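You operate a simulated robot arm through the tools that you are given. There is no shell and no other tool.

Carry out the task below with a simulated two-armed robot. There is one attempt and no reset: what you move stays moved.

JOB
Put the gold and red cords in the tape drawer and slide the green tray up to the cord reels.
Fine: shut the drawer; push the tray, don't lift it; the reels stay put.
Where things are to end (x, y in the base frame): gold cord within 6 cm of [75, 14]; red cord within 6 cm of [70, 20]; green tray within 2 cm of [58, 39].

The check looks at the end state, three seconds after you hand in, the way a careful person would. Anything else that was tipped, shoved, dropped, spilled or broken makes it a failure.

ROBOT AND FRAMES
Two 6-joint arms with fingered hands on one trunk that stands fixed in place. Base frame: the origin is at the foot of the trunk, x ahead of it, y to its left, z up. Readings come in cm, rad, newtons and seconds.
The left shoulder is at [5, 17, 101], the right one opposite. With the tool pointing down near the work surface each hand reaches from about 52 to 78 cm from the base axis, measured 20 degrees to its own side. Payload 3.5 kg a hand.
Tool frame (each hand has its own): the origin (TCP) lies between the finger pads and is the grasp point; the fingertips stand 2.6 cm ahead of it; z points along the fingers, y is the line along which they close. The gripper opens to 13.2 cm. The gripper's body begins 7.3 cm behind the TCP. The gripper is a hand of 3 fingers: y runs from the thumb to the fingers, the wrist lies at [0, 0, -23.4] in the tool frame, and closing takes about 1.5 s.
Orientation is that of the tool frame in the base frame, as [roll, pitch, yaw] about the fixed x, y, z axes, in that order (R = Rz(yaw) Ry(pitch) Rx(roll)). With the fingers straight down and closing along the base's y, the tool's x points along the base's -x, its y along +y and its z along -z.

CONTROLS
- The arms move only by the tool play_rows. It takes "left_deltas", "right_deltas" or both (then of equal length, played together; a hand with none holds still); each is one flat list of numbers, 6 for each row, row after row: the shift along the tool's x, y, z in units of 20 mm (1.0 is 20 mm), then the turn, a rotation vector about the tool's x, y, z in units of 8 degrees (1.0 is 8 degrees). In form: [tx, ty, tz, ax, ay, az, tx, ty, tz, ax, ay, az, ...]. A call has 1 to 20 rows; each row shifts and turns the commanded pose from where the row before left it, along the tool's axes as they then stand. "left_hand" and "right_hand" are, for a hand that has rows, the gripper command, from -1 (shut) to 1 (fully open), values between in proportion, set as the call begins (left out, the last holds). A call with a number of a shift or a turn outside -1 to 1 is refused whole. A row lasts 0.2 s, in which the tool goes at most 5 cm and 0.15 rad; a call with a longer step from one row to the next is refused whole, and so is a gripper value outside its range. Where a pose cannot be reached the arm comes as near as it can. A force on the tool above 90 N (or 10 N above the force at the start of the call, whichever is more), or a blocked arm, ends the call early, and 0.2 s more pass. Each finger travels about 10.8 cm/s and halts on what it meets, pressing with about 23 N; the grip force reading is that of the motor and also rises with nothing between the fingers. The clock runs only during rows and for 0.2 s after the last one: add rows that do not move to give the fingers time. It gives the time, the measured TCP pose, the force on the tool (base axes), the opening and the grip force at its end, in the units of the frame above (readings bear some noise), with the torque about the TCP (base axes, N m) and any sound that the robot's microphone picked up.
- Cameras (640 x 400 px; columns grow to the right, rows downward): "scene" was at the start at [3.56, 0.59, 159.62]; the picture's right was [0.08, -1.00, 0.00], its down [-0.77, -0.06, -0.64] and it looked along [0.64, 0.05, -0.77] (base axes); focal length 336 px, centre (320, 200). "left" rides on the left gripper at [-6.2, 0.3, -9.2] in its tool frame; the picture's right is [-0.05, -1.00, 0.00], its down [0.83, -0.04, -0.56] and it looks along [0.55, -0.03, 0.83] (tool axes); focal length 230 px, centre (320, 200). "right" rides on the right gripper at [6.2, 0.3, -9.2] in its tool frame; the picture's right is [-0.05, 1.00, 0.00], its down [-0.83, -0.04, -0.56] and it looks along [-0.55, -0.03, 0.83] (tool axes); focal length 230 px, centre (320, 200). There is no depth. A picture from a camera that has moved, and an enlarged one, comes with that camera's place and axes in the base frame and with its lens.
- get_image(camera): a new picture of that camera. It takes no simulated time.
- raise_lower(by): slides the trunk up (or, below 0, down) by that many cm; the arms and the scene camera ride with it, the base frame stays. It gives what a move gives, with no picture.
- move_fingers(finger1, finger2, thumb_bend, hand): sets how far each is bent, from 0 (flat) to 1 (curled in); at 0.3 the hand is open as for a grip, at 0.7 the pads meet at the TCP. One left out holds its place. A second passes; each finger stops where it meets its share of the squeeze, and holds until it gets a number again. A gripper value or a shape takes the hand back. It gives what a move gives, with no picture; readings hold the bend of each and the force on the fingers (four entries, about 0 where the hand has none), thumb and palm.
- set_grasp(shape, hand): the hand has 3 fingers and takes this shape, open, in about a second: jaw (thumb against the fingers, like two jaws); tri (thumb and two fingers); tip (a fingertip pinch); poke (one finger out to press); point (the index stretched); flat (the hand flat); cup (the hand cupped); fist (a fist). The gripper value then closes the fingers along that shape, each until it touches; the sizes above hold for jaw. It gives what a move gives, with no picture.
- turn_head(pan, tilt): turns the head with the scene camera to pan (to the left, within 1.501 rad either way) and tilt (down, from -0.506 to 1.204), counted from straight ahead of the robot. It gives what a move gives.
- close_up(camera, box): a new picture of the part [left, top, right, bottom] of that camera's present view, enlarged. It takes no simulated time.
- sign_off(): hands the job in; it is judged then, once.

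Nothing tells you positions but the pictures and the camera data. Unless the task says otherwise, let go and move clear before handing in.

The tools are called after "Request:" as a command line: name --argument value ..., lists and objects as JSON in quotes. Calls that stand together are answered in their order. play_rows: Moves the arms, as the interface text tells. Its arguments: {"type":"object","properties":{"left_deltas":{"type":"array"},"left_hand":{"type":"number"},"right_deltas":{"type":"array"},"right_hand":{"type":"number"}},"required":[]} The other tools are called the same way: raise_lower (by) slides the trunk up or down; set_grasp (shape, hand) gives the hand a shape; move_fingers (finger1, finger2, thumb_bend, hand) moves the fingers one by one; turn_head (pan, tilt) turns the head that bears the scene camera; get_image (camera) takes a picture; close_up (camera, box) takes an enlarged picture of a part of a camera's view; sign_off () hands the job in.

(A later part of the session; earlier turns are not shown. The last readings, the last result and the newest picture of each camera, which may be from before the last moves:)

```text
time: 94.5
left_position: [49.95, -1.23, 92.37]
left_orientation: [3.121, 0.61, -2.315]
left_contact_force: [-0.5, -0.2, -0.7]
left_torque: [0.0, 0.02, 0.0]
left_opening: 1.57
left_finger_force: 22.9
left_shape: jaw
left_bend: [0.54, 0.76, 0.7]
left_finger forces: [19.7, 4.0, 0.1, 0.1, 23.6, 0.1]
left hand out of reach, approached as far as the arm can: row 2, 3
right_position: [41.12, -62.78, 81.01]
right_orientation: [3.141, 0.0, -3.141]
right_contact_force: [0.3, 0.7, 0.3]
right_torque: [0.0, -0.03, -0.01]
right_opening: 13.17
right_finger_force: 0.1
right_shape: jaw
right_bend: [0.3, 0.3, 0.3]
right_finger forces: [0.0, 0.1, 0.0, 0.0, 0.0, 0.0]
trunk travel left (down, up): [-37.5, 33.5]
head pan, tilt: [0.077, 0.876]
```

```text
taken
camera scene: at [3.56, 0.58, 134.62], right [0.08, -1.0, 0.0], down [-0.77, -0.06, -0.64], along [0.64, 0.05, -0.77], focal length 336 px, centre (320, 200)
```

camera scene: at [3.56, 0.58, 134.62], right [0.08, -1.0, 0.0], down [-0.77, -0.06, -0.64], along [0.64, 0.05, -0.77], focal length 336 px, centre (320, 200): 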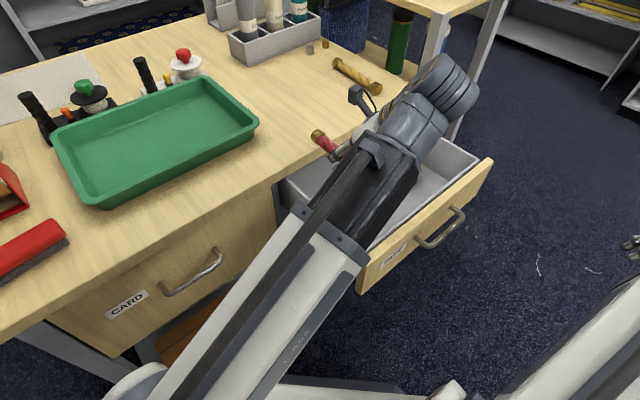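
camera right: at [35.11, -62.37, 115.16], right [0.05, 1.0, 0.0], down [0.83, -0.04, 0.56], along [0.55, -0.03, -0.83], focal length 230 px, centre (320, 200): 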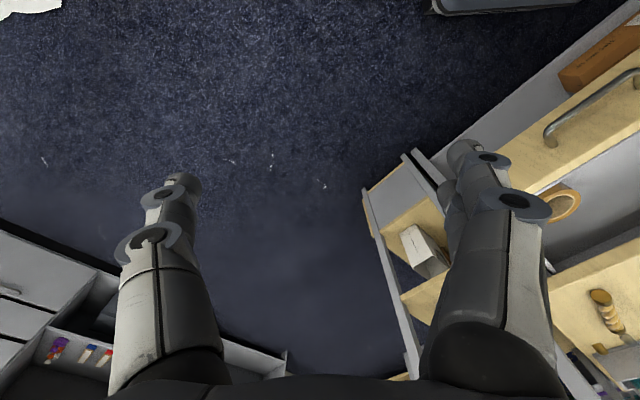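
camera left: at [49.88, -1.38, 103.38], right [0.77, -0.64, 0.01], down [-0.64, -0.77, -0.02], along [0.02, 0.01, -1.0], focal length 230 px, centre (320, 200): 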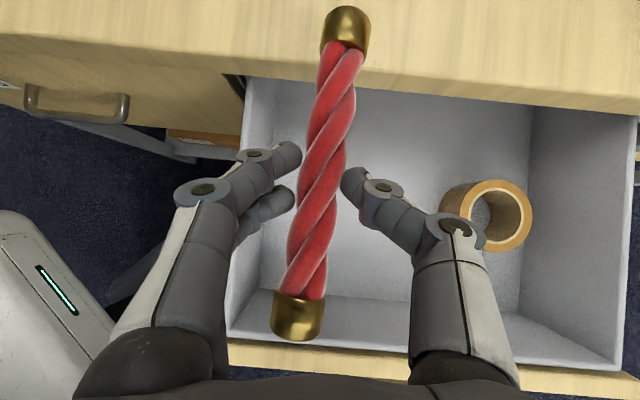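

The cord's far end is right at the desk edge line (v≈44.5), so I need about 2 cm more toward the drawer front before lowering. I'll try that at this height.

Request:
play_rows --left_deltas '[0.41, 0, -0.288, 0, 0, 0, 0.41, 0, -0.288, 0, 0, 0]'

Request:
get_image --camera "left"

```text
time: 95.1
left_position: [48.71, -2.76, 92.45]
left_orientation: [3.124, 0.611, -2.315]
left_contact_force: [-0.6, 0.4, -1.5]
left_torque: [-0.03, 0.03, 0.01]
left_opening: 1.54
left_finger_force: 23.3
left_shape: jaw
left_bend: [0.54, 0.76, 0.7]
left_finger forces: [19.8, 4.1, 0.1, 0.1, 23.6, 0.1]
right_position: [41.27, -62.73, 81.05]
right_orientation: [-3.141, 0.001, 3.14]
right_contact_force: [-0.8, 0.3, 0.9]
right_torque: [-0.05, 0.0, 0.0]
right_opening: 13.18
right_finger_force: 0.0
right_shape: jaw
right_bend: [0.3, 0.3, 0.3]
right_finger forces: [0.0, 0.1, 0.0, 0.0, 0.0, 0.1]
trunk travel left (down, up): [-37.5, 33.5]
head pan, tilt: [0.077, 0.876]
```

```text
taken
camera left: at [48.52, -2.82, 103.44], right [0.77, -0.64, 0.01], down [-0.64, -0.77, -0.02], along [0.02, 0.01, -1.0], focal length 230 px, centre (320, 200)
```

left: 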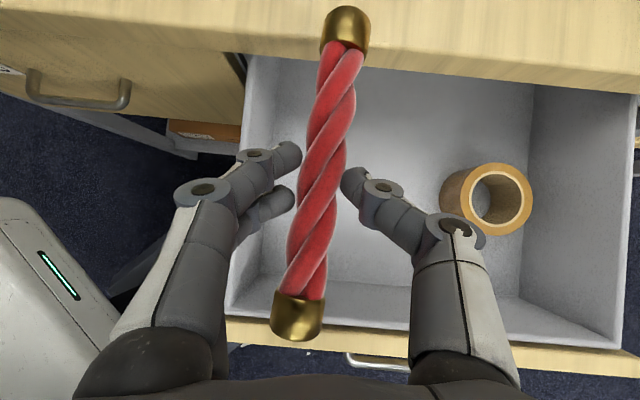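

The pose is reached and the cord now spans v≈25.5–42.5, clear of both the desk edge and the drawer front. I'll lower it 9 cm and check clearances.

Request:
play_rows --left_deltas '[0.4313, 0, 0.6135, 0, 0, 0, 0.4313, 0, 0.6135, 0, 0, 0, 0.4313, 0, 0.6135, 0, 0, 0, 0.4313, 0, 0.6135, 0, 0, 0, 0.4313, 0, 0.6135, 0, 0, 0, 0.4313, 0, 0.6135, 0, 0, 0]'

Request:
get_image --camera "left"

Request:
get_image --camera "scene"

```text
time: 96.5
left_position: [48.45, -2.54, 83.27]
left_orientation: [3.123, 0.609, -2.313]
left_contact_force: [-0.1, 0.4, -0.8]
left_torque: [-0.03, 0.0, 0.02]
left_opening: 1.58
left_finger_force: 23.1
left_shape: jaw
left_bend: [0.54, 0.76, 0.7]
left_finger forces: [19.7, 3.9, 0.0, 0.0, 23.5, 0.0]
right_position: [41.3, -62.79, 80.96]
right_orientation: [-3.141, 0.0, 3.138]
right_contact_force: [-0.3, 0.0, 0.3]
right_torque: [-0.02, 0.02, 0.01]
right_opening: 13.18
right_finger_force: 0.1
right_shape: jaw
right_bend: [0.3, 0.3, 0.3]
right_finger forces: [0.0, 0.1, 0.1, 0.0, 0.1, 0.0]
trunk travel left (down, up): [-37.5, 33.5]
head pan, tilt: [0.077, 0.876]
```

```text
taken
camera left: at [48.41, -2.71, 94.31], right [0.77, -0.64, 0.01], down [-0.64, -0.77, -0.02], along [0.02, 0.01, -1.0], focal length 230 px, centre (320, 200)
```

left: 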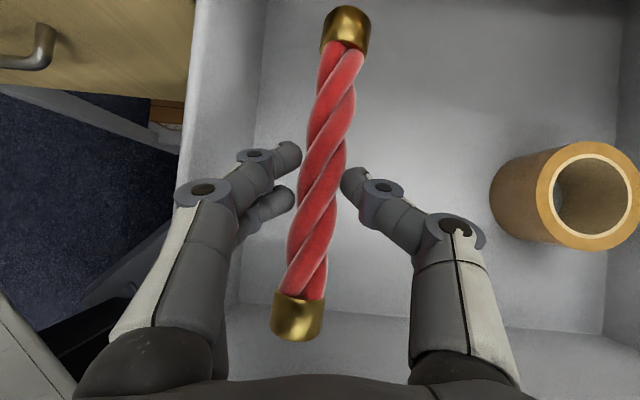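

```text
taken
camera scene: at [3.55, 0.58, 134.62], right [0.08, -1.0, 0.0], down [-0.77, -0.06, -0.64], along [0.64, 0.05, -0.77], focal length 336 px, centre (320, 200)
```

scene: 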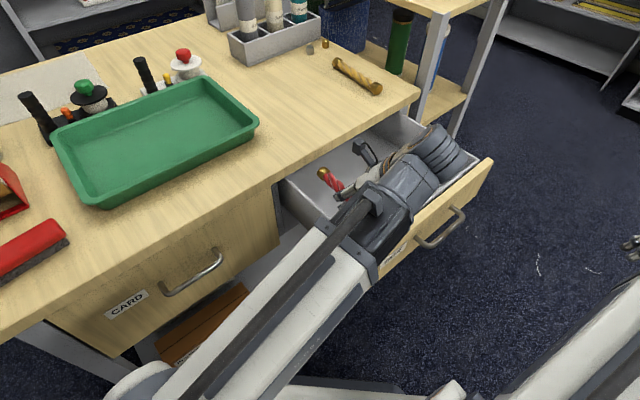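

The cord is inside the drawer below desk level. I'll lower another 4 cm, watching the arm tube over the drawer's corner.

Request:
play_rows --left_deltas '[0.2875, 0, 0.409, 0, 0, 0, 0.2875, 0, 0.409, 0, 0, 0, 0.2875, 0, 0.409, 0, 0, 0, 0.2875, 0, 0.409, 0, 0, 0]'

Request:
get_image --camera "left"

Request:
close_up --camera "scene" --box '[260, 130, 500, 300]'

```text
time: 97.5
left_position: [48.49, -2.56, 79.24]
left_orientation: [3.123, 0.611, -2.314]
left_contact_force: [-0.3, -0.6, -0.9]
left_torque: [-0.02, 0.01, -0.01]
left_opening: 1.55
left_finger_force: 22.7
left_shape: jaw
left_bend: [0.54, 0.76, 0.7]
left_finger forces: [19.7, 4.0, 0.0, 0.1, 23.6, 0.1]
right_position: [41.26, -62.87, 80.94]
right_orientation: [3.14, 0.0, 3.141]
right_contact_force: [0.8, -0.6, 0.6]
right_torque: [0.0, 0.03, -0.01]
right_opening: 13.19
right_finger_force: 0.0
right_shape: jaw
right_bend: [0.3, 0.3, 0.3]
right_finger forces: [0.0, 0.0, 0.0, 0.0, 0.0, 0.0]
trunk travel left (down, up): [-37.5, 33.5]
head pan, tilt: [0.077, 0.876]
```

```text
taken
camera left: at [48.34, -2.65, 90.34], right [0.77, -0.64, 0.01], down [-0.64, -0.77, -0.02], along [0.02, 0.01, -1.0], focal length 230 px, centre (320, 200)
```

left: 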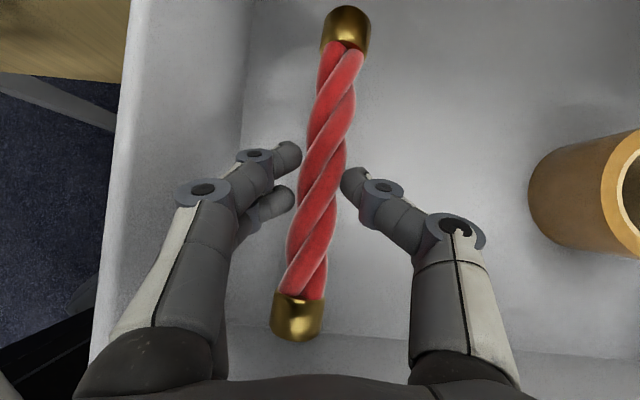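

```text
2.35 times, centred on (380, 215) of scene
camera zoom: at [3.55, 0.58, 134.62], right [0.08, -1.0, 0.0], down [-0.77, -0.06, -0.64], along [0.64, 0.05, -0.77], focal length 791 px, centre (179, 165)
```

zoom: 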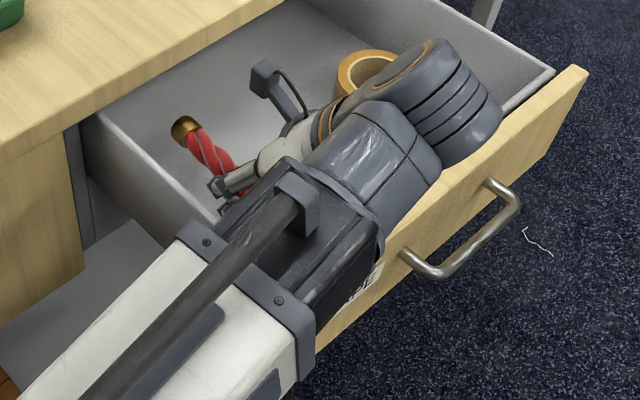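

Still no contact. I'll lower in 1 cm steps toward the drawer floor.

Request:
play_rows --left_deltas '[0.2875, 0, 0.409, 0, 0, 0, 0.2875, 0, 0.409, 0, 0, 0]'

Request:
get_image --camera "left"

Request:
close_up --camera "scene" --box '[260, 130, 500, 300]'

```text
time: 98.1
left_position: [48.53, -2.51, 77.48]
left_orientation: [3.119, 0.606, -2.32]
left_contact_force: [0.4, 0.4, -1.0]
left_torque: [0.02, 0.01, 0.02]
left_opening: 1.56
left_finger_force: 22.9
left_shape: jaw
left_bend: [0.54, 0.76, 0.7]
left_finger forces: [19.7, 4.0, 0.1, 0.0, 23.7, 0.1]
right_position: [41.21, -62.79, 80.96]
right_orientation: [-3.14, 0.0, 3.14]
right_contact_force: [-0.5, 0.4, -0.4]
right_torque: [0.02, 0.0, -0.03]
right_opening: 13.19
right_finger_force: 0.0
right_shape: jaw
right_bend: [0.3, 0.3, 0.3]
right_finger forces: [0.1, 0.0, 0.1, 0.1, 0.0, 0.1]
trunk travel left (down, up): [-37.5, 33.5]
head pan, tilt: [0.077, 0.876]
```

```text
taken
camera left: at [48.46, -2.62, 88.4], right [0.77, -0.64, 0.01], down [-0.64, -0.77, -0.02], along [0.02, 0.01, -1.0], focal length 230 px, centre (320, 200)
```

left: 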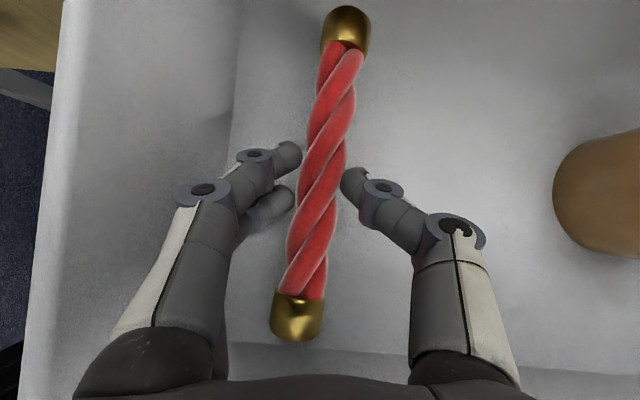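

```text
2.35 times, centred on (380, 215) of scene
camera zoom: at [3.55, 0.58, 134.62], right [0.08, -1.0, 0.0], down [-0.77, -0.06, -0.64], along [0.64, 0.05, -0.77], focal length 791 px, centre (179, 165)
```

zoom: 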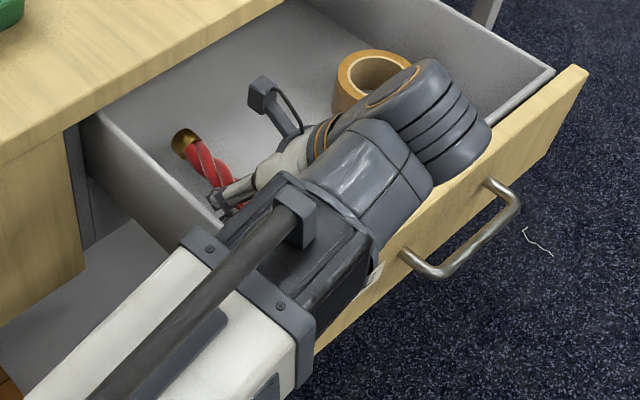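

The cord is now below the underside of the desktop, so it can slide back under the edge toward its target depth, which also relieves the reach limit. I'll move it 3.5 cm inward while lowering 3 cm.

Request:
play_rows --left_deltas '[-0.1425, 0, 0.558, 0, 0, 0, -0.1425, 0, 0.558, 0, 0, 0, -0.1425, 0, 0.558, 0, 0, 0, -0.1425, 0, 0.558, 0, 0, 0]'

Request:
get_image --camera "left"

Request:
close_up --camera "scene" --box '[260, 130, 500, 300]'

```text
time: 99.1
left_position: [50.85, 0.0, 74.87]
left_orientation: [3.132, 0.623, -2.309]
left_contact_force: [5.1, -4.7, 63.3]
left_torque: [0.58, -0.48, -0.16]
left_opening: 1.97
left_finger_force: 22.9
left_shape: jaw
left_bend: [0.57, 0.78, 0.72]
left_finger forces: [22.4, 20.0, 0.0, 0.1, 36.8, 0.1]
right_position: [41.1, -62.96, 81.25]
right_orientation: [-3.14, 0.003, 3.141]
right_contact_force: [-0.8, 0.2, 0.4]
right_torque: [0.02, -0.02, 0.01]
right_opening: 13.21
right_finger_force: 0.1
right_shape: jaw
right_bend: [0.3, 0.3, 0.3]
right_finger forces: [0.0, 0.0, 0.1, 0.0, 0.1, 0.0]
trunk travel left (down, up): [-37.5, 33.5]
head pan, tilt: [0.077, 0.876]
```

```text
taken
camera left: at [50.6, -0.17, 85.86], right [0.77, -0.64, 0.02], down [-0.64, -0.77, -0.03], along [0.04, 0.01, -1.0], focal length 230 px, centre (320, 200)
```

left: 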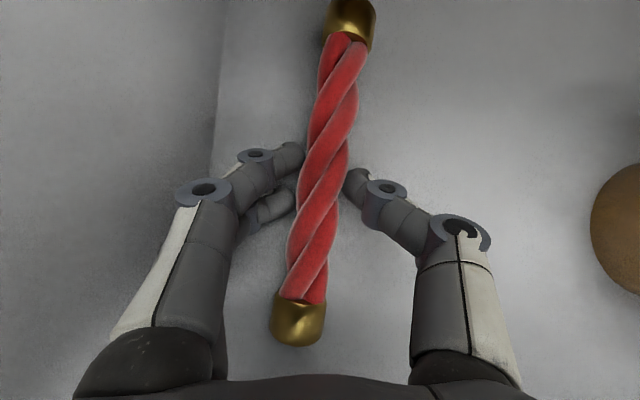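

```text
2.35 times, centred on (380, 215) of scene
camera zoom: at [3.23, 0.54, 134.76], right [0.08, -1.0, 0.0], down [-0.76, -0.06, -0.64], along [0.64, 0.05, -0.77], focal length 791 px, centre (179, 165)
```

zoom: 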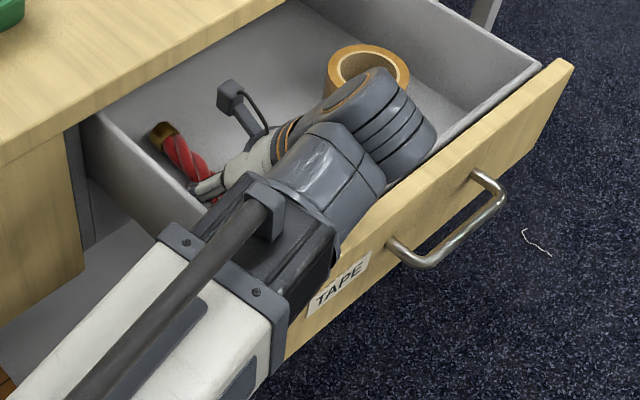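

The cord has touched the drawer floor, pressing harder than I'd like at 63 N. I'll ease up about 0.7 cm to unload it.

Request:
play_rows --left_deltas '[-0.1, 0, -0.143, 0, 0, 0, -0.1, 0, -0.143, 0, 0, 0]'

Request:
get_image --camera "left"

Request:
get_image --camera "scene"

```text
time: 99.7
left_position: [50.79, 0.07, 75.0]
left_orientation: [3.121, 0.611, -2.314]
left_contact_force: [7.9, -6.8, 25.7]
left_torque: [0.09, -0.44, -0.02]
left_opening: 1.89
left_finger_force: 22.9
left_shape: jaw
left_bend: [0.57, 0.77, 0.71]
left_finger forces: [20.4, 3.7, 0.0, 0.0, 33.2, 0.0]
right_position: [41.24, -62.78, 80.98]
right_orientation: [-3.141, 0.002, -3.141]
right_contact_force: [0.0, -0.3, 0.4]
right_torque: [-0.01, 0.0, 0.01]
right_opening: 13.21
right_finger_force: 0.1
right_shape: jaw
right_bend: [0.3, 0.3, 0.3]
right_finger forces: [0.1, 0.0, 0.0, 0.1, 0.0, 0.0]
trunk travel left (down, up): [-37.5, 33.5]
head pan, tilt: [0.077, 0.876]
```

```text
taken
camera left: at [50.66, -0.19, 85.96], right [0.77, -0.64, 0.01], down [-0.64, -0.77, -0.02], along [0.02, 0.01, -1.0], focal length 230 px, centre (320, 200)
```

left: 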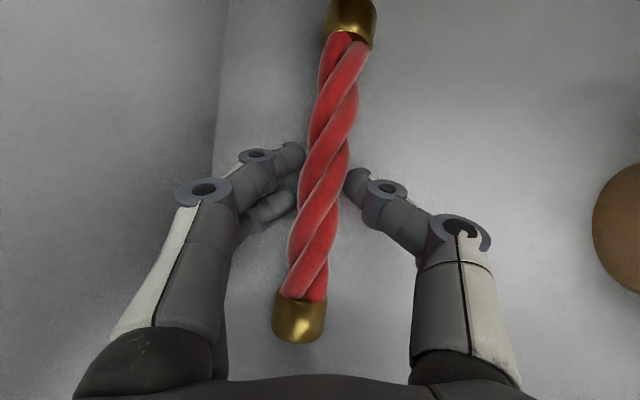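

```text
taken
camera scene: at [3.45, 0.53, 134.58], right [0.08, -1.0, 0.0], down [-0.77, -0.06, -0.64], along [0.64, 0.05, -0.77], focal length 336 px, centre (320, 200)
```

scene: 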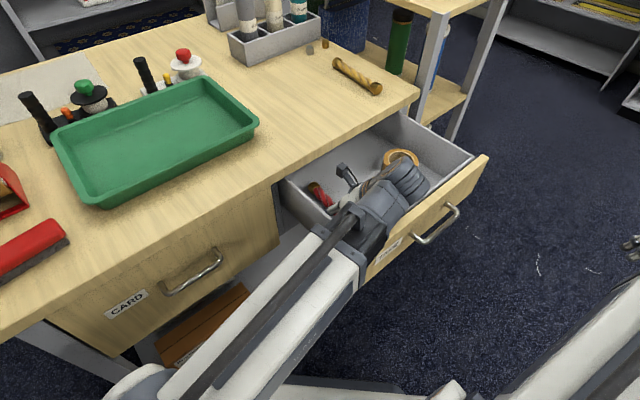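

The drawer crept in by about 1 cm, which is harmless. I'll relieve the rest of the load and open the fingers moderately to leave the red cord on the drawer floor.

Request:
play_rows --left_deltas '[-0.1, 0, -0.143, 0, 0, 0, 0, 0, 0, 0, 0, 0]'

Request:
play_rows --left_deltas '[0, 0, 0, 0, 0, 0, 0, 0, 0, 0, 0, 0, 0, 0, 0, 0, 0, 0, 0, 0, 0, 0, 0, 0, 0, 0, 0, 0, 0, 0]' --left_hand -0.09

Request:
get_image --camera "left"

```text
time: 100.3
left_position: [50.79, -0.0, 75.19]
left_orientation: [3.118, 0.606, -2.317]
left_contact_force: [0.8, 0.3, -0.1]
left_torque: [0.01, -0.01, 0.07]
left_opening: 1.67
left_finger_force: 22.9
left_shape: jaw
left_bend: [0.54, 0.76, 0.7]
left_finger forces: [20.5, 4.5, 0.0, 0.1, 24.9, 0.0]
right_position: [41.15, -62.79, 80.99]
right_orientation: [3.141, -0.002, 3.14]
right_contact_force: [0.6, 0.0, -0.6]
right_torque: [-0.02, -0.01, 0.03]
right_opening: 13.21
right_finger_force: 0.0
right_shape: jaw
right_bend: [0.3, 0.3, 0.3]
right_finger forces: [0.0, 0.1, 0.0, 0.0, 0.0, 0.0]
trunk travel left (down, up): [-37.5, 33.5]
head pan, tilt: [0.077, 0.876]
```

```text
time: 101.5
left_position: [50.81, -0.07, 75.37]
left_orientation: [3.122, 0.61, -2.314]
left_contact_force: [0.3, -0.1, -0.4]
left_torque: [0.01, 0.01, 0.0]
left_opening: 5.94
left_finger_force: 0.1
left_shape: jaw
left_bend: [0.73, 0.73, 0.7]
left_finger forces: [0.1, 0.0, 0.0, 0.0, 0.0, 0.0]
right_position: [41.31, -62.74, 80.94]
right_orientation: [3.141, 0.0, -3.141]
right_contact_force: [0.1, 0.1, -0.4]
right_torque: [-0.01, 0.02, -0.01]
right_opening: 13.18
right_finger_force: 0.0
right_shape: jaw
right_bend: [0.3, 0.3, 0.3]
right_finger forces: [0.0, 0.0, 0.1, 0.1, 0.0, 0.0]
trunk travel left (down, up): [-37.5, 33.5]
head pan, tilt: [0.077, 0.876]
```

```text
taken
camera left: at [50.71, -0.16, 86.35], right [0.77, -0.64, 0.01], down [-0.64, -0.77, -0.02], along [0.02, 0.01, -1.0], focal length 230 px, centre (320, 200)
```

left: 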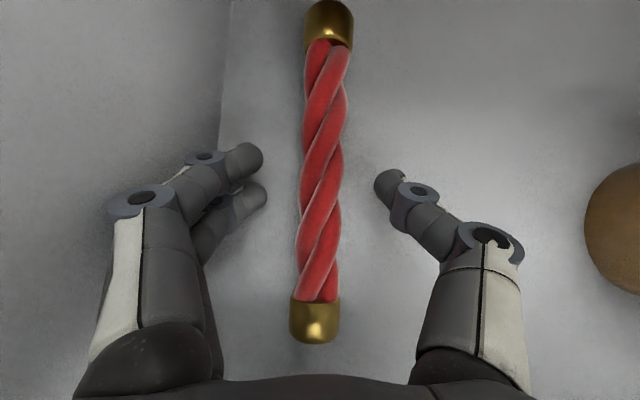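

The red cord lies flat on the drawer floor near v≈37.5, u≈-36, matching its target once the drawer is shut. I'll raise the left hand straight out of the drawer.

Request:
play_rows --left_deltas '[-0.3, 0, -0.43, 0, 0, 0, -0.3, 0, -0.43, 0, 0, 0, -0.6, 0, -0.85, 0, 0, 0, -0.6, 0, -0.85, 0, 0, 0, -0.6, 0, -0.85, 0, 0, 0, -0.6, 0, -0.85, 0, 0, 0, -0.6, 0, -0.85, 0, 0, 0, -0.6, 0, -0.85, 0, 0, 0, -0.6, 0, -0.85, 0, 0, 0, -0.6, 0, -0.85, 0, 0, 0, -0.6, 0, -0.85, 0, 0, 0]'

Request:
get_image --camera "left"

Request:
get_image --camera "scene"

```text
time: 103.9
left_position: [50.93, -0.13, 96.2]
left_orientation: [3.121, 0.61, -2.316]
left_contact_force: [0.3, -1.3, -1.0]
left_torque: [0.01, 0.0, -0.01]
left_opening: 5.94
left_finger_force: 0.0
left_shape: jaw
left_bend: [0.73, 0.73, 0.7]
left_finger forces: [0.0, 0.0, 0.1, 0.1, 0.0, 0.0]
right_position: [41.27, -62.82, 81.15]
right_orientation: [3.141, 0.0, 3.139]
right_contact_force: [-0.4, -0.1, -0.1]
right_torque: [0.0, 0.01, 0.02]
right_opening: 13.2
right_finger_force: 0.1
right_shape: jaw
right_bend: [0.3, 0.3, 0.3]
right_finger forces: [0.1, 0.0, 0.1, 0.0, 0.0, 0.0]
trunk travel left (down, up): [-37.5, 33.5]
head pan, tilt: [0.077, 0.876]
```

```text
taken
camera left: at [50.86, -0.23, 107.18], right [0.77, -0.64, 0.01], down [-0.64, -0.77, -0.02], along [0.02, 0.01, -1.0], focal length 230 px, centre (320, 200)
```

left: 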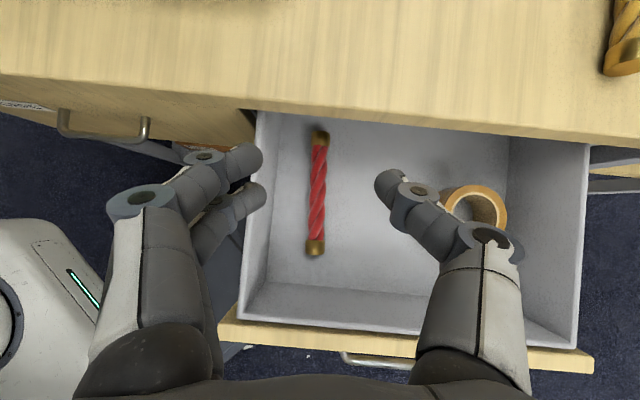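

```text
taken
camera scene: at [3.56, 0.58, 134.62], right [0.08, -1.0, 0.0], down [-0.77, -0.06, -0.64], along [0.64, 0.05, -0.77], focal length 336 px, centre (320, 200)
```

scene: 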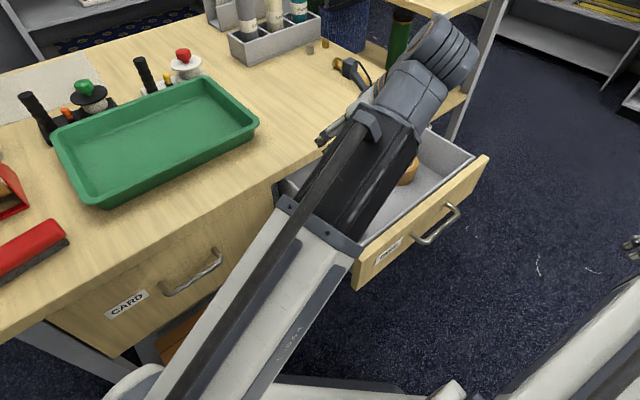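

The red cord is resting neatly in the drawer. Now for the gold cord: I'll raise the trunk back up so the right arm can reach far across the desk.

Request:
raise_lower --by 25

Request:
get_image --camera "scene"

```text
time: 106.5
left_position: [50.97, -0.21, 121.23]
left_orientation: [3.123, 0.609, -2.315]
left_contact_force: [-0.7, 0.0, 0.2]
left_torque: [-0.05, -0.01, 0.0]
left_opening: 5.97
left_finger_force: 0.0
left_shape: jaw
left_bend: [0.73, 0.73, 0.7]
left_finger forces: [0.1, 0.0, 0.0, 0.0, 0.1, 0.0]
right_position: [41.33, -62.82, 105.92]
right_orientation: [3.141, 0.001, 3.141]
right_contact_force: [-0.3, -0.1, 0.4]
right_torque: [0.04, 0.01, -0.01]
right_opening: 13.2
right_finger_force: 0.1
right_shape: jaw
right_bend: [0.3, 0.3, 0.3]
right_finger forces: [0.1, 0.0, 0.1, 0.1, 0.1, 0.0]
trunk travel left (down, up): [-62.5, 8.5]
head pan, tilt: [0.077, 0.876]
```

```text
taken
camera scene: at [3.56, 0.58, 159.62], right [0.08, -1.0, 0.0], down [-0.77, -0.06, -0.64], along [0.64, 0.05, -0.77], focal length 336 px, centre (320, 200)
```

scene: 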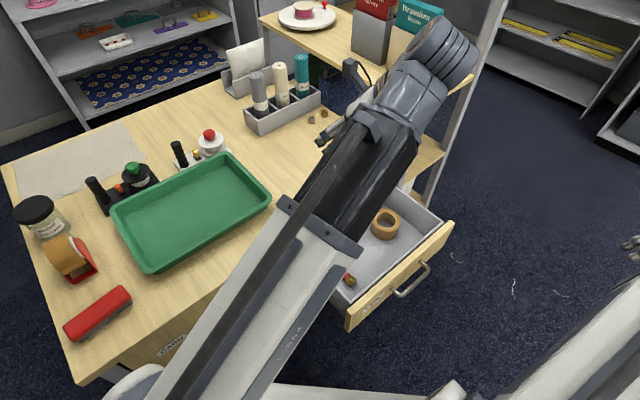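

I'll park the left arm over the left side of the desk, high up and out of the way.

Request:
play_rows --left_deltas '[0, 0.9, 0, 0, 0.875, 0, 0, 0.9, 0, 0, 0.875, 0, 0, 0.9, 0, 0, 0.875, 0, 0, 0.9, 0, 0, 0.875, 0, 0, 0.9, 0, 0, 0.875, 0, -0.96, 0.83, 0, 0, 0, 0, -0.96, 0.83, 0, 0, 0, 0, -0.96, 0.83, 0, 0, 0, 0, -0.96, 0.83, 0, 0, 0, 0, -0.96, 0.83, 0, 0, 0, 0, -0.96, 0.83, 0, 0, 0, 0, -0.96, 0.83, 0, 0, 0, 0, -0.96, 0.83, 0, 0, 0, 0, -0.96, 0.83, 0, 0, 0, 0, -0.96, 0.83, 0, 0, 0, 0, -0.96, 0.83, 0, 0, 0, 0, -0.96, 0.83, 0, 0, 0, 0, -0.96, 0.83, 0, 0, 0, 0, -0.96, 0.83, 0, 0, 0, 0]'

Request:
get_image --camera "scene"

Request:
get_image --camera "left"

```text
time: 110.5
left_position: [50.73, 41.41, 112.05]
left_orientation: [3.125, -0.001, -2.305]
left_contact_force: [-0.3, 0.1, -0.1]
left_torque: [-0.02, 0.01, 0.04]
left_opening: 5.96
left_finger_force: 0.0
left_shape: jaw
left_bend: [0.73, 0.73, 0.7]
left_finger forces: [0.1, 0.0, 0.0, 0.1, 0.1, 0.0]
left hand out of reach, approached as far as the arm can: row 2, 3, 4, 5, 7
right_position: [41.2, -62.83, 106.01]
right_orientation: [3.142, -0.001, 3.139]
right_contact_force: [-0.3, 0.1, 0.1]
right_torque: [0.0, 0.0, 0.03]
right_opening: 13.17
right_finger_force: 0.1
right_shape: jaw
right_bend: [0.3, 0.3, 0.3]
right_finger forces: [0.0, 0.0, 0.0, 0.1, 0.0, 0.0]
trunk travel left (down, up): [-62.5, 8.5]
head pan, tilt: [0.077, 0.876]
```

```text
taken
camera scene: at [3.55, 0.61, 159.62], right [0.08, -1.0, 0.0], down [-0.77, -0.06, -0.64], along [0.64, 0.05, -0.77], focal length 336 px, centre (320, 200)
```

scene: 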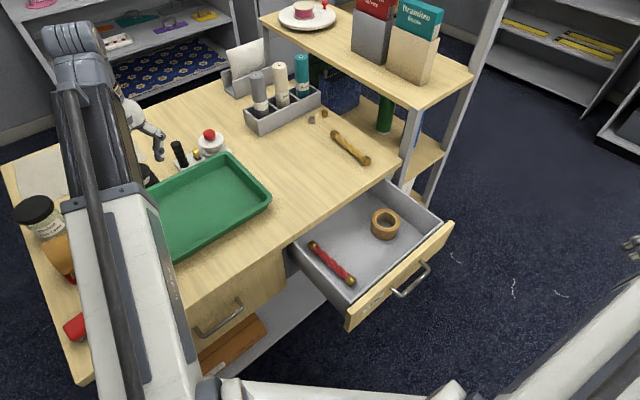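

```text
taken
camera left: at [54.91, 46.09, 121.16], right [0.78, -0.63, -0.02], down [-0.52, -0.65, 0.56], along [-0.36, -0.42, -0.83], focal length 230 px, centre (320, 200)
```

left: 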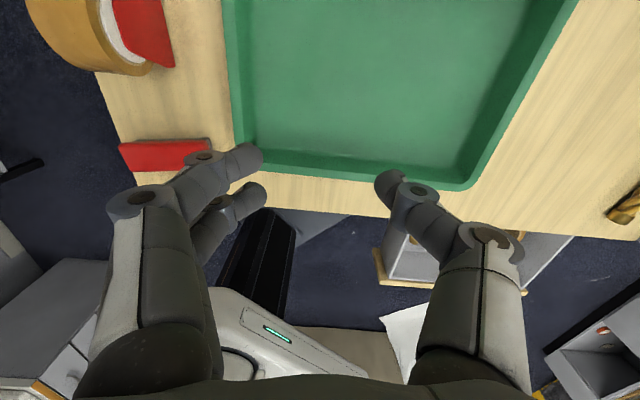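

The scene is clear: red is in the drawer and gold is still on the desk near (86, -2). I'll turn and tilt the right hand to line up with the gold cord.

Request:
play_rows --right_deltas '[0, 0, 0, 0, 0, -0.854, 0, 0, 0, 0, 0, -0.854, 0, 0, 0, 0, 0, -0.854, 0, 0, 0, 0, 0, -0.854, 0, 0, 0, 0, 0, -0.854, 0, 0, 0, 0, 0, -0.854, 0, 0, 0, 0, -1, 0, 0, 0, 0, 0, -1, 0, 0, 0, 0, 0, -1, 0, 0, 0, 0, 0, -1, 0, 0, 0, 0, 0, -1, 0]' --right_hand 0.212

Request:
get_image --camera "right"

```text
time: 112.9
left_position: [50.78, 41.31, 112.05]
left_orientation: [3.124, -0.002, -2.303]
left_contact_force: [-0.9, -0.6, -0.3]
left_torque: [0.03, 0.0, 0.0]
left_opening: 5.96
left_finger_force: 0.1
left_shape: jaw
left_bend: [0.73, 0.73, 0.7]
left_finger forces: [0.0, 0.0, 0.0, 0.0, 0.0, 0.1]
right_position: [45.57, -59.47, 108.78]
right_orientation: [3.131, 0.696, -2.624]
right_contact_force: [0.6, -1.0, 0.3]
right_torque: [0.02, -0.03, -0.01]
right_opening: 8.03
right_finger_force: 0.1
right_shape: jaw
right_bend: [0.71, 0.71, 0.71]
right_finger forces: [0.0, 0.0, 0.0, 0.0, 0.1, 0.0]
right hand out of reach, approached as far as the arm can: row 5, 6, 7, 8, 9, 10, 11
trunk travel left (down, up): [-62.5, 8.5]
head pan, tilt: [0.077, 0.876]
```

```text
taken
camera right: at [36.24, -64.42, 111.86], right [-0.47, 0.88, 0.04], down [0.27, 0.1, 0.96], along [0.84, 0.46, -0.28], focal length 230 px, centre (320, 200)
```

right: 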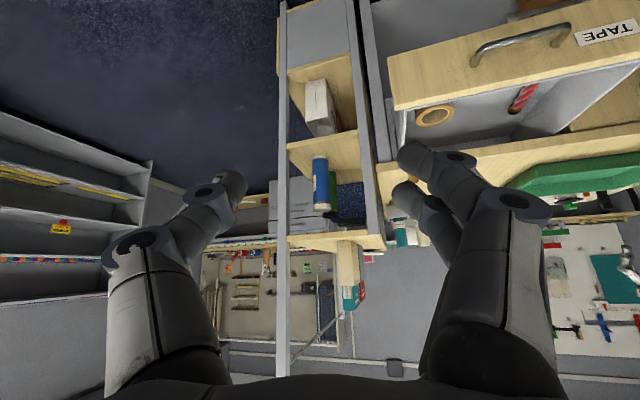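

The right wrist is limited out here to the side, but its yaw should free up nearer the centre. I'll travel toward the gold cord and then finish the turn.

Request:
play_rows --right_deltas '[-0.77, 0.632, 0.964, 0, 0, 0, -0.77, 0.632, 0.964, 0, 0, 0, -0.77, 0.632, 0.964, 0, 0, 0, -0.77, 0.632, 0.964, 0, 0, 0, -0.77, 0.632, 0.964, 0, 0, 0, -0.77, 0.632, 0.964, 0, 0, 0, -0.77, 0.632, 0.964, 0, 0, 0, -0.77, 0.632, 0.964, 0, 0, 0, -0.77, 0.632, 0.964, 0, 0, 0, -0.77, 0.632, 0.964, 0, 0, 0, -0.77, 0.632, 0.964, 0, 0, 0, -0.77, 0.632, 0.964, 0, 0, 0, -0.77, 0.632, 0.964, 0, 0, 0, -0.77, 0.632, 0.964, 0, 0, 0, -0.77, 0.632, 0.964, 0, 0, 0, -0.77, 0.632, 0.964, 0, 0, 0]'

Request:
get_image --camera "right"

Request:
get_image --camera "scene"

```text
time: 116.3
left_position: [50.63, 41.35, 112.07]
left_orientation: [3.125, -0.002, -2.305]
left_contact_force: [0.0, 0.3, 0.6]
left_torque: [-0.01, -0.03, 0.01]
left_opening: 5.97
left_finger_force: 0.0
left_shape: jaw
left_bend: [0.73, 0.73, 0.7]
left_finger forces: [0.0, 0.0, 0.0, 0.0, 0.0, 0.0]
right_position: [68.45, -22.29, 100.79]
right_orientation: [3.14, 0.698, -2.608]
right_contact_force: [0.4, 0.7, -0.4]
right_torque: [-0.02, -0.02, -0.01]
right_opening: 8.04
right_finger_force: 0.0
right_shape: jaw
right_bend: [0.71, 0.71, 0.71]
right_finger forces: [0.0, 0.0, 0.0, 0.0, 0.1, 0.1]
trunk travel left (down, up): [-62.5, 8.5]
head pan, tilt: [0.077, 0.876]
```

```text
taken
camera right: at [59.25, -27.3, 103.84], right [-0.47, 0.88, 0.03], down [0.26, 0.11, 0.96], along [0.84, 0.46, -0.28], focal length 230 px, centre (320, 200)
```

right: 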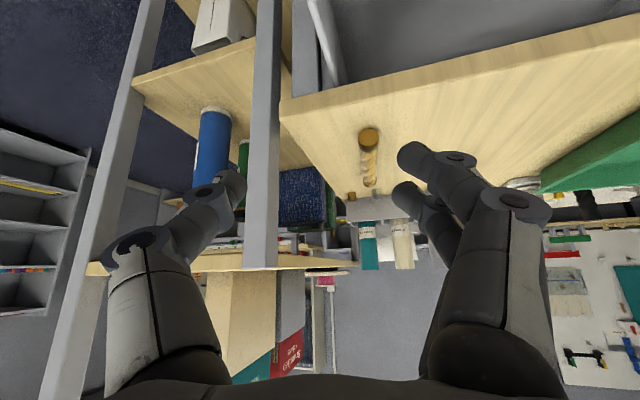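

```text
taken
camera scene: at [3.57, 0.61, 159.62], right [0.08, -1.0, 0.0], down [-0.77, -0.06, -0.64], along [0.64, 0.05, -0.77], focal length 336 px, centre (320, 200)
```

scene: 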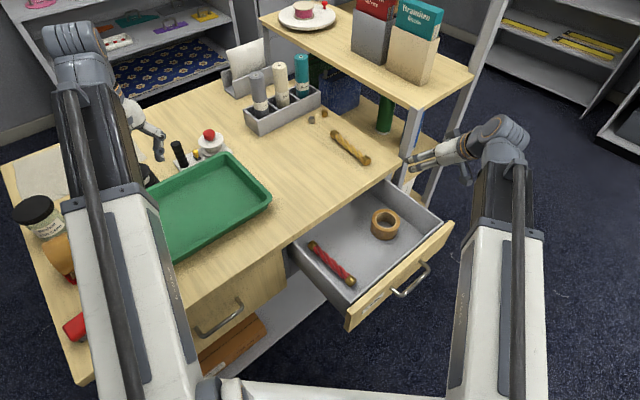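

The gold cord's near end shows at about (79.6, -8), and the shelf post at (87, -20) is well off to the right. I'll finish the yaw and move to the pre-grasp point.

Request:
play_rows --right_deltas '[0, 0, 0, -0.418, 0, -0.498, 0, 0, 0, -0.418, 0, -0.498, -0.61, 0.21, 0.935, 0, 0, 0, -0.61, 0.21, 0.935, 0, 0, 0, -0.61, 0.21, 0.935, 0, 0, 0, -0.61, 0.21, 0.935, 0, 0, 0, -0.61, 0.21, 0.935, 0, 0, 0, -0.61, 0.21, 0.935, 0, 0, 0, -0.61, 0.21, 0.935, 0, 0, 0]'

Request:
get_image --camera "right"

Request:
get_image --camera "scene"

```text
time: 118.3
left_position: [50.71, 41.36, 112.1]
left_orientation: [3.127, -0.003, -2.303]
left_contact_force: [0.1, 0.4, -0.6]
left_torque: [0.0, 0.01, -0.01]
left_opening: 5.95
left_finger_force: 0.0
left_shape: jaw
left_bend: [0.73, 0.73, 0.7]
left_finger forces: [0.0, 0.1, 0.0, 0.0, 0.1, 0.0]
right_position: [78.05, -10.15, 96.41]
right_orientation: [3.14, 0.7, -2.426]
right_contact_force: [0.6, 1.0, -0.3]
right_torque: [0.01, -0.02, -0.01]
right_opening: 8.03
right_finger_force: 0.1
right_shape: jaw
right_bend: [0.71, 0.71, 0.71]
right_finger forces: [0.0, 0.0, 0.0, 0.0, 0.0, 0.0]
trunk travel left (down, up): [-62.5, 8.5]
head pan, tilt: [0.077, 0.876]
```

```text
taken
camera right: at [69.85, -16.93, 99.44], right [-0.63, 0.78, 0.03], down [0.24, 0.15, 0.96], along [0.74, 0.61, -0.28], focal length 230 px, centre (320, 200)
```

right: 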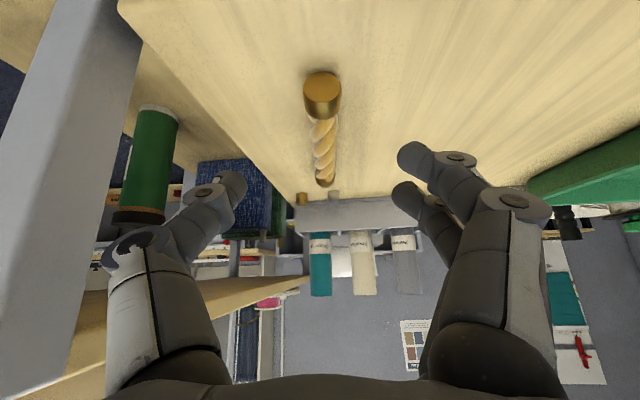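

```text
taken
camera scene: at [3.57, 0.61, 159.62], right [0.08, -1.0, 0.0], down [-0.77, -0.06, -0.64], along [0.64, 0.05, -0.77], focal length 336 px, centre (320, 200)
```

scene: 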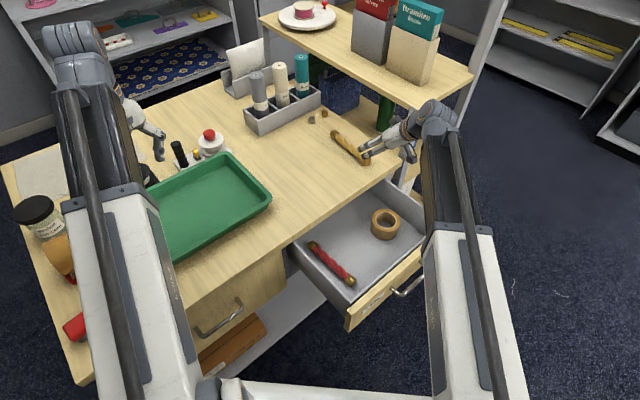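

The gold cord lies straight ahead between thumb and fingers. I'll advance most of the way down along it and check.

Request:
play_rows --right_deltas '[-0.18, 0.03, 0.9, 0, 0, 0, -0.18, 0.03, 0.9, 0, 0, 0, -0.18, 0.03, 0.9, 0, 0, 0, -0.18, 0.03, 0.9, 0, 0, 0, -0.18, 0.03, 0.9, 0, 0, 0]'

Request:
get_image --camera "right"

Request:
close_up --camera "scene" --box '[290, 90, 470, 200]'

```text
time: 119.5
left_position: [50.79, 41.36, 112.07]
left_orientation: [3.125, -0.001, -2.303]
left_contact_force: [0.3, -0.1, -0.4]
left_torque: [0.02, -0.01, 0.02]
left_opening: 5.98
left_finger_force: 0.1
left_shape: jaw
left_bend: [0.73, 0.73, 0.7]
left_finger forces: [0.0, 0.0, 0.0, 0.0, 0.0, 0.0]
right_position: [83.25, -5.54, 90.55]
right_orientation: [-3.141, 0.699, -2.427]
right_contact_force: [-0.6, 0.2, -1.0]
right_torque: [0.0, 0.02, 0.0]
right_opening: 8.03
right_finger_force: 0.2
right_shape: jaw
right_bend: [0.71, 0.71, 0.71]
right_finger forces: [0.0, 0.1, 0.1, 0.0, 0.1, 0.1]
trunk travel left (down, up): [-62.5, 8.5]
head pan, tilt: [0.077, 0.876]
```

```text
taken
camera right: at [74.99, -12.14, 93.62], right [-0.62, 0.78, 0.03], down [0.24, 0.15, 0.96], along [0.74, 0.61, -0.28], focal length 230 px, centre (320, 200)
```

right: 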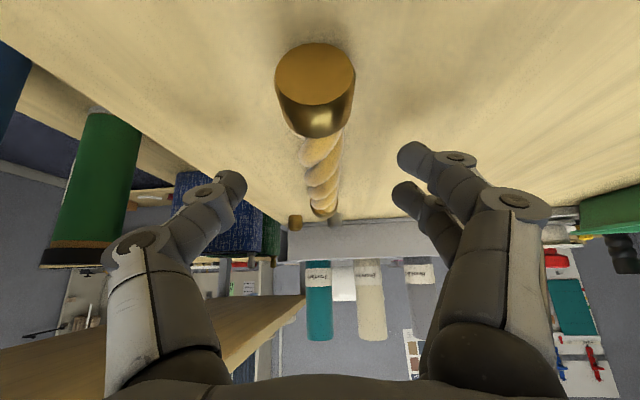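

```text
3.56 times, centred on (380, 145) of scene
camera zoom: at [3.57, 0.6, 159.62], right [0.08, -1.0, 0.0], down [-0.77, -0.06, -0.64], along [0.64, 0.05, -0.77], focal length 1195 px, centre (107, 396)
```

zoom: 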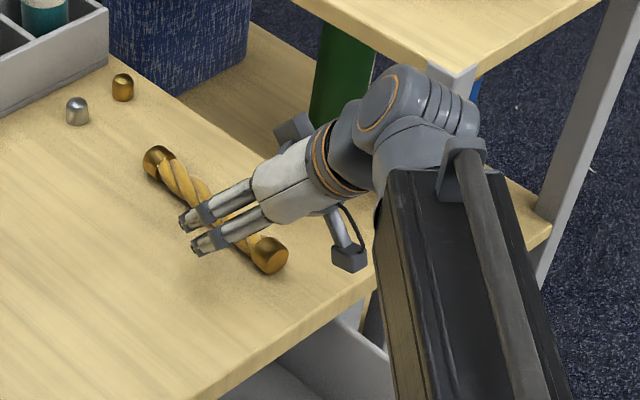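

The fingers straddle the gold cord well. I'll slide a bit further along it and down to just above the desktop.

Request:
play_rows --right_deltas '[-0.3, 0, 0.45, 0, 0, 0, -0.2, 0, 0.45, 0, 0, 0, 0, 0, 0.3, 0, 0, 0]'

Request:
get_image --camera "right"

Request:
close_up --camera "scene" --box '[290, 90, 470, 200]'

```text
time: 120.3
left_position: [50.74, 41.37, 112.04]
left_orientation: [3.124, -0.001, -2.304]
left_contact_force: [-0.3, 0.2, 0.5]
left_torque: [0.03, 0.01, 0.0]
left_opening: 5.99
left_finger_force: 0.1
left_shape: jaw
left_bend: [0.73, 0.73, 0.7]
left_finger forces: [0.1, 0.0, 0.1, 0.1, 0.1, 0.0]
right_position: [84.91, -3.95, 89.46]
right_orientation: [3.14, 0.698, -2.426]
right_contact_force: [-0.3, 0.0, 0.2]
right_torque: [-0.02, -0.04, 0.01]
right_opening: 8.03
right_finger_force: 0.0
right_shape: jaw
right_bend: [0.71, 0.71, 0.71]
right_finger forces: [0.0, 0.0, 0.1, 0.1, 0.0, 0.0]
trunk travel left (down, up): [-62.5, 8.5]
head pan, tilt: [0.077, 0.876]
```

```text
taken
camera right: at [76.69, -10.58, 92.46], right [-0.63, 0.78, 0.03], down [0.24, 0.15, 0.96], along [0.74, 0.61, -0.28], focal length 230 px, centre (320, 200)
```

right: 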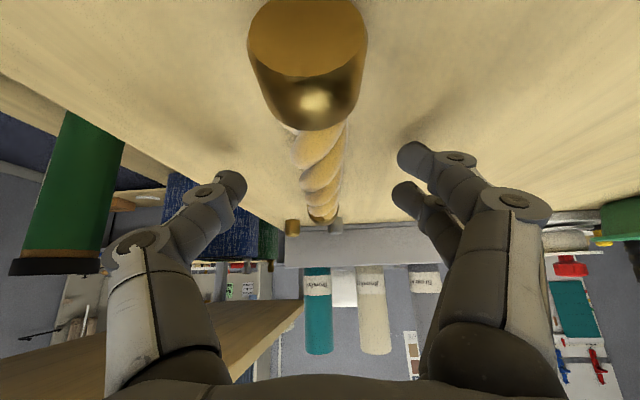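

```text
3.56 times, centred on (380, 145) of scene
camera zoom: at [3.56, 0.59, 159.62], right [0.08, -1.0, 0.0], down [-0.77, -0.06, -0.64], along [0.64, 0.05, -0.77], focal length 1195 px, centre (107, 396)
```

zoom: 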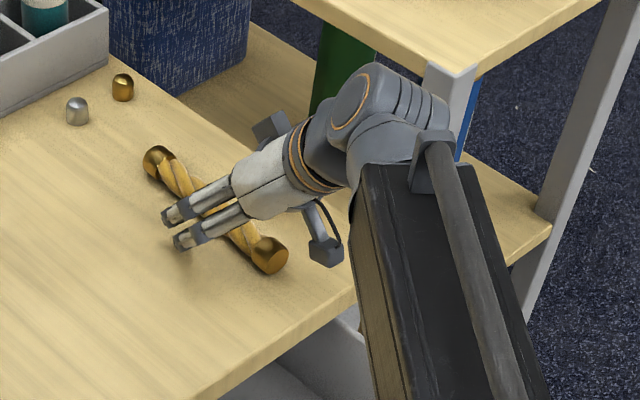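

The fingers are on both sides of the cord near its middle. I'll lower a touch and close.

Request:
play_rows --right_deltas '[0.08, 0, 0.1, 0, 0, 0, 0, 0, 0, 0, 0, 0]'

Request:
play_rows --right_deltas '[0, 0, 0, 0, 0, 0, 0, 0, 0, 0, 0, 0, 0, 0, 0, 0, 0, 0, 0, 0, 0, 0, 0, 0, 0, 0, 0, 0, 0, 0, 0, 0, 0, 0, 0, 0, 0, 0, 0, 0, 0, 0, 0, 0, 0, 0, 0, 0]' --right_hand -1

Request:
get_image --camera "right"

Request:
close_up --camera "scene" --box '[290, 90, 470, 200]'

```text
time: 120.9
left_position: [50.83, 41.37, 112.1]
left_orientation: [3.125, -0.002, -2.305]
left_contact_force: [-0.1, -0.3, -0.6]
left_torque: [-0.01, 0.04, 0.02]
left_opening: 5.95
left_finger_force: 0.0
left_shape: jaw
left_bend: [0.73, 0.73, 0.7]
left_finger forces: [0.0, 0.0, 0.0, 0.0, 0.0, 0.0]
right_position: [85.05, -3.95, 89.22]
right_orientation: [-3.141, 0.698, -2.425]
right_contact_force: [-0.8, 0.6, 0.0]
right_torque: [0.01, 0.01, -0.01]
right_opening: 8.04
right_finger_force: 0.0
right_shape: jaw
right_bend: [0.71, 0.71, 0.71]
right_finger forces: [0.0, 0.0, 0.0, 0.1, 0.0, 0.1]
trunk travel left (down, up): [-62.5, 8.5]
head pan, tilt: [0.077, 0.876]
```

```text
time: 122.7
left_position: [50.68, 41.39, 112.13]
left_orientation: [3.124, -0.001, -2.305]
left_contact_force: [0.3, 0.2, 0.2]
left_torque: [0.01, 0.02, -0.01]
left_opening: 5.95
left_finger_force: 0.1
left_shape: jaw
left_bend: [0.73, 0.73, 0.7]
left_finger forces: [0.0, 0.0, 0.1, 0.0, 0.0, 0.0]
right_position: [84.86, -3.99, 89.11]
right_orientation: [-3.14, 0.698, -2.425]
right_contact_force: [-0.8, -0.5, -0.3]
right_torque: [0.01, 0.04, 0.01]
right_opening: 2.27
right_finger_force: 23.6
right_shape: jaw
right_bend: [0.73, 0.73, 0.7]
right_finger forces: [10.3, 10.3, 0.0, 0.0, 20.6, 0.1]
trunk travel left (down, up): [-62.5, 8.5]
head pan, tilt: [0.077, 0.876]
```

```text
taken
camera right: at [76.71, -10.59, 92.24], right [-0.63, 0.78, 0.03], down [0.24, 0.15, 0.96], along [0.74, 0.61, -0.28], focal length 230 px, centre (320, 200)
```

right: 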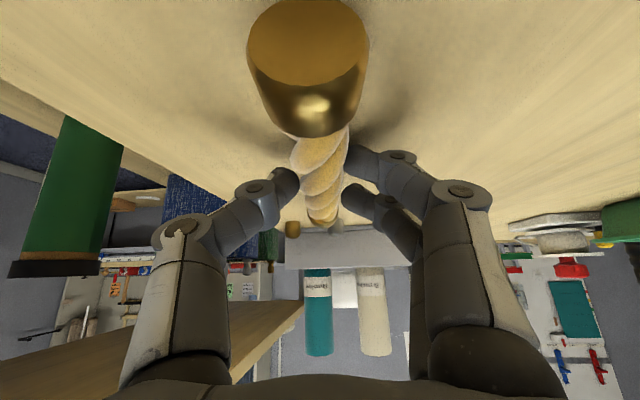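

```text
3.56 times, centred on (380, 145) of scene
camera zoom: at [3.57, 0.59, 159.62], right [0.08, -1.0, 0.0], down [-0.77, -0.06, -0.64], along [0.64, 0.05, -0.77], focal length 1195 px, centre (107, 396)
```

zoom: 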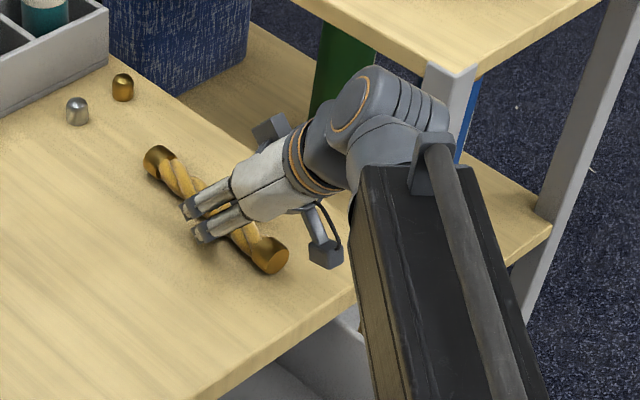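

A firm three-finger grip on the gold cord. I'll lift it gently, easing back toward the robot.

Request:
play_rows --right_deltas '[-0.16, 0, -0.19, 0, 0, 0, -0.16, 0, -0.19, 0, 0, 0, 0.02, 0, -0.5, 0, 0, 0, 0.1, 0, -0.6, 0, 0, 0, 0.1, 0, -0.6, 0, 0, 0]'

Request:
get_image --camera "right"

Request:
close_up --camera "scene" --box '[290, 90, 470, 200]'

```text
time: 123.9
left_position: [50.72, 41.31, 112.06]
left_orientation: [3.125, -0.003, -2.303]
left_contact_force: [-0.2, 0.8, 0.1]
left_torque: [-0.01, -0.01, 0.0]
left_opening: 5.96
left_finger_force: 0.1
left_shape: jaw
left_bend: [0.73, 0.73, 0.7]
left_finger forces: [0.1, 0.0, 0.1, 0.0, 0.0, 0.0]
right_position: [83.0, -5.54, 92.58]
right_orientation: [-3.14, 0.698, -2.424]
right_contact_force: [-0.2, 0.7, -0.7]
right_torque: [-0.03, 0.01, 0.0]
right_opening: 2.29
right_finger_force: 22.4
right_shape: jaw
right_bend: [0.73, 0.73, 0.7]
right_finger forces: [10.3, 10.2, 0.0, 0.0, 20.6, 0.1]
trunk travel left (down, up): [-62.5, 8.5]
head pan, tilt: [0.077, 0.876]
```

```text
taken
camera right: at [74.79, -12.22, 95.62], right [-0.63, 0.78, 0.03], down [0.24, 0.15, 0.96], along [0.74, 0.61, -0.28], focal length 230 px, centre (320, 200)
```

right: 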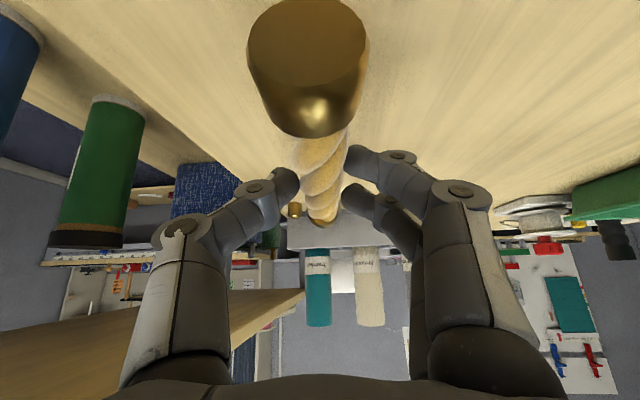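

```text
3.56 times, centred on (380, 145) of scene
camera zoom: at [3.56, 0.59, 159.62], right [0.08, -1.0, 0.0], down [-0.77, -0.06, -0.64], along [0.64, 0.05, -0.77], focal length 1195 px, centre (107, 396)
```

zoom: 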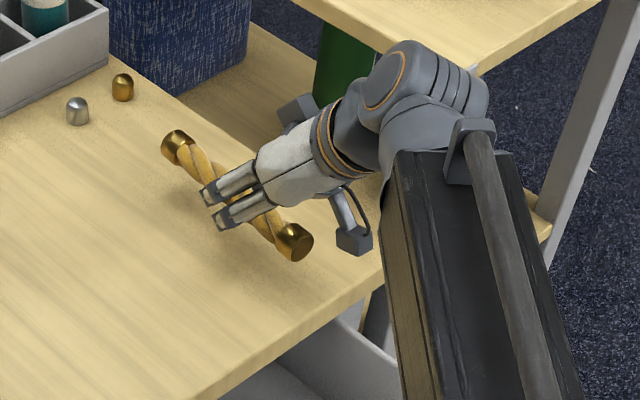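

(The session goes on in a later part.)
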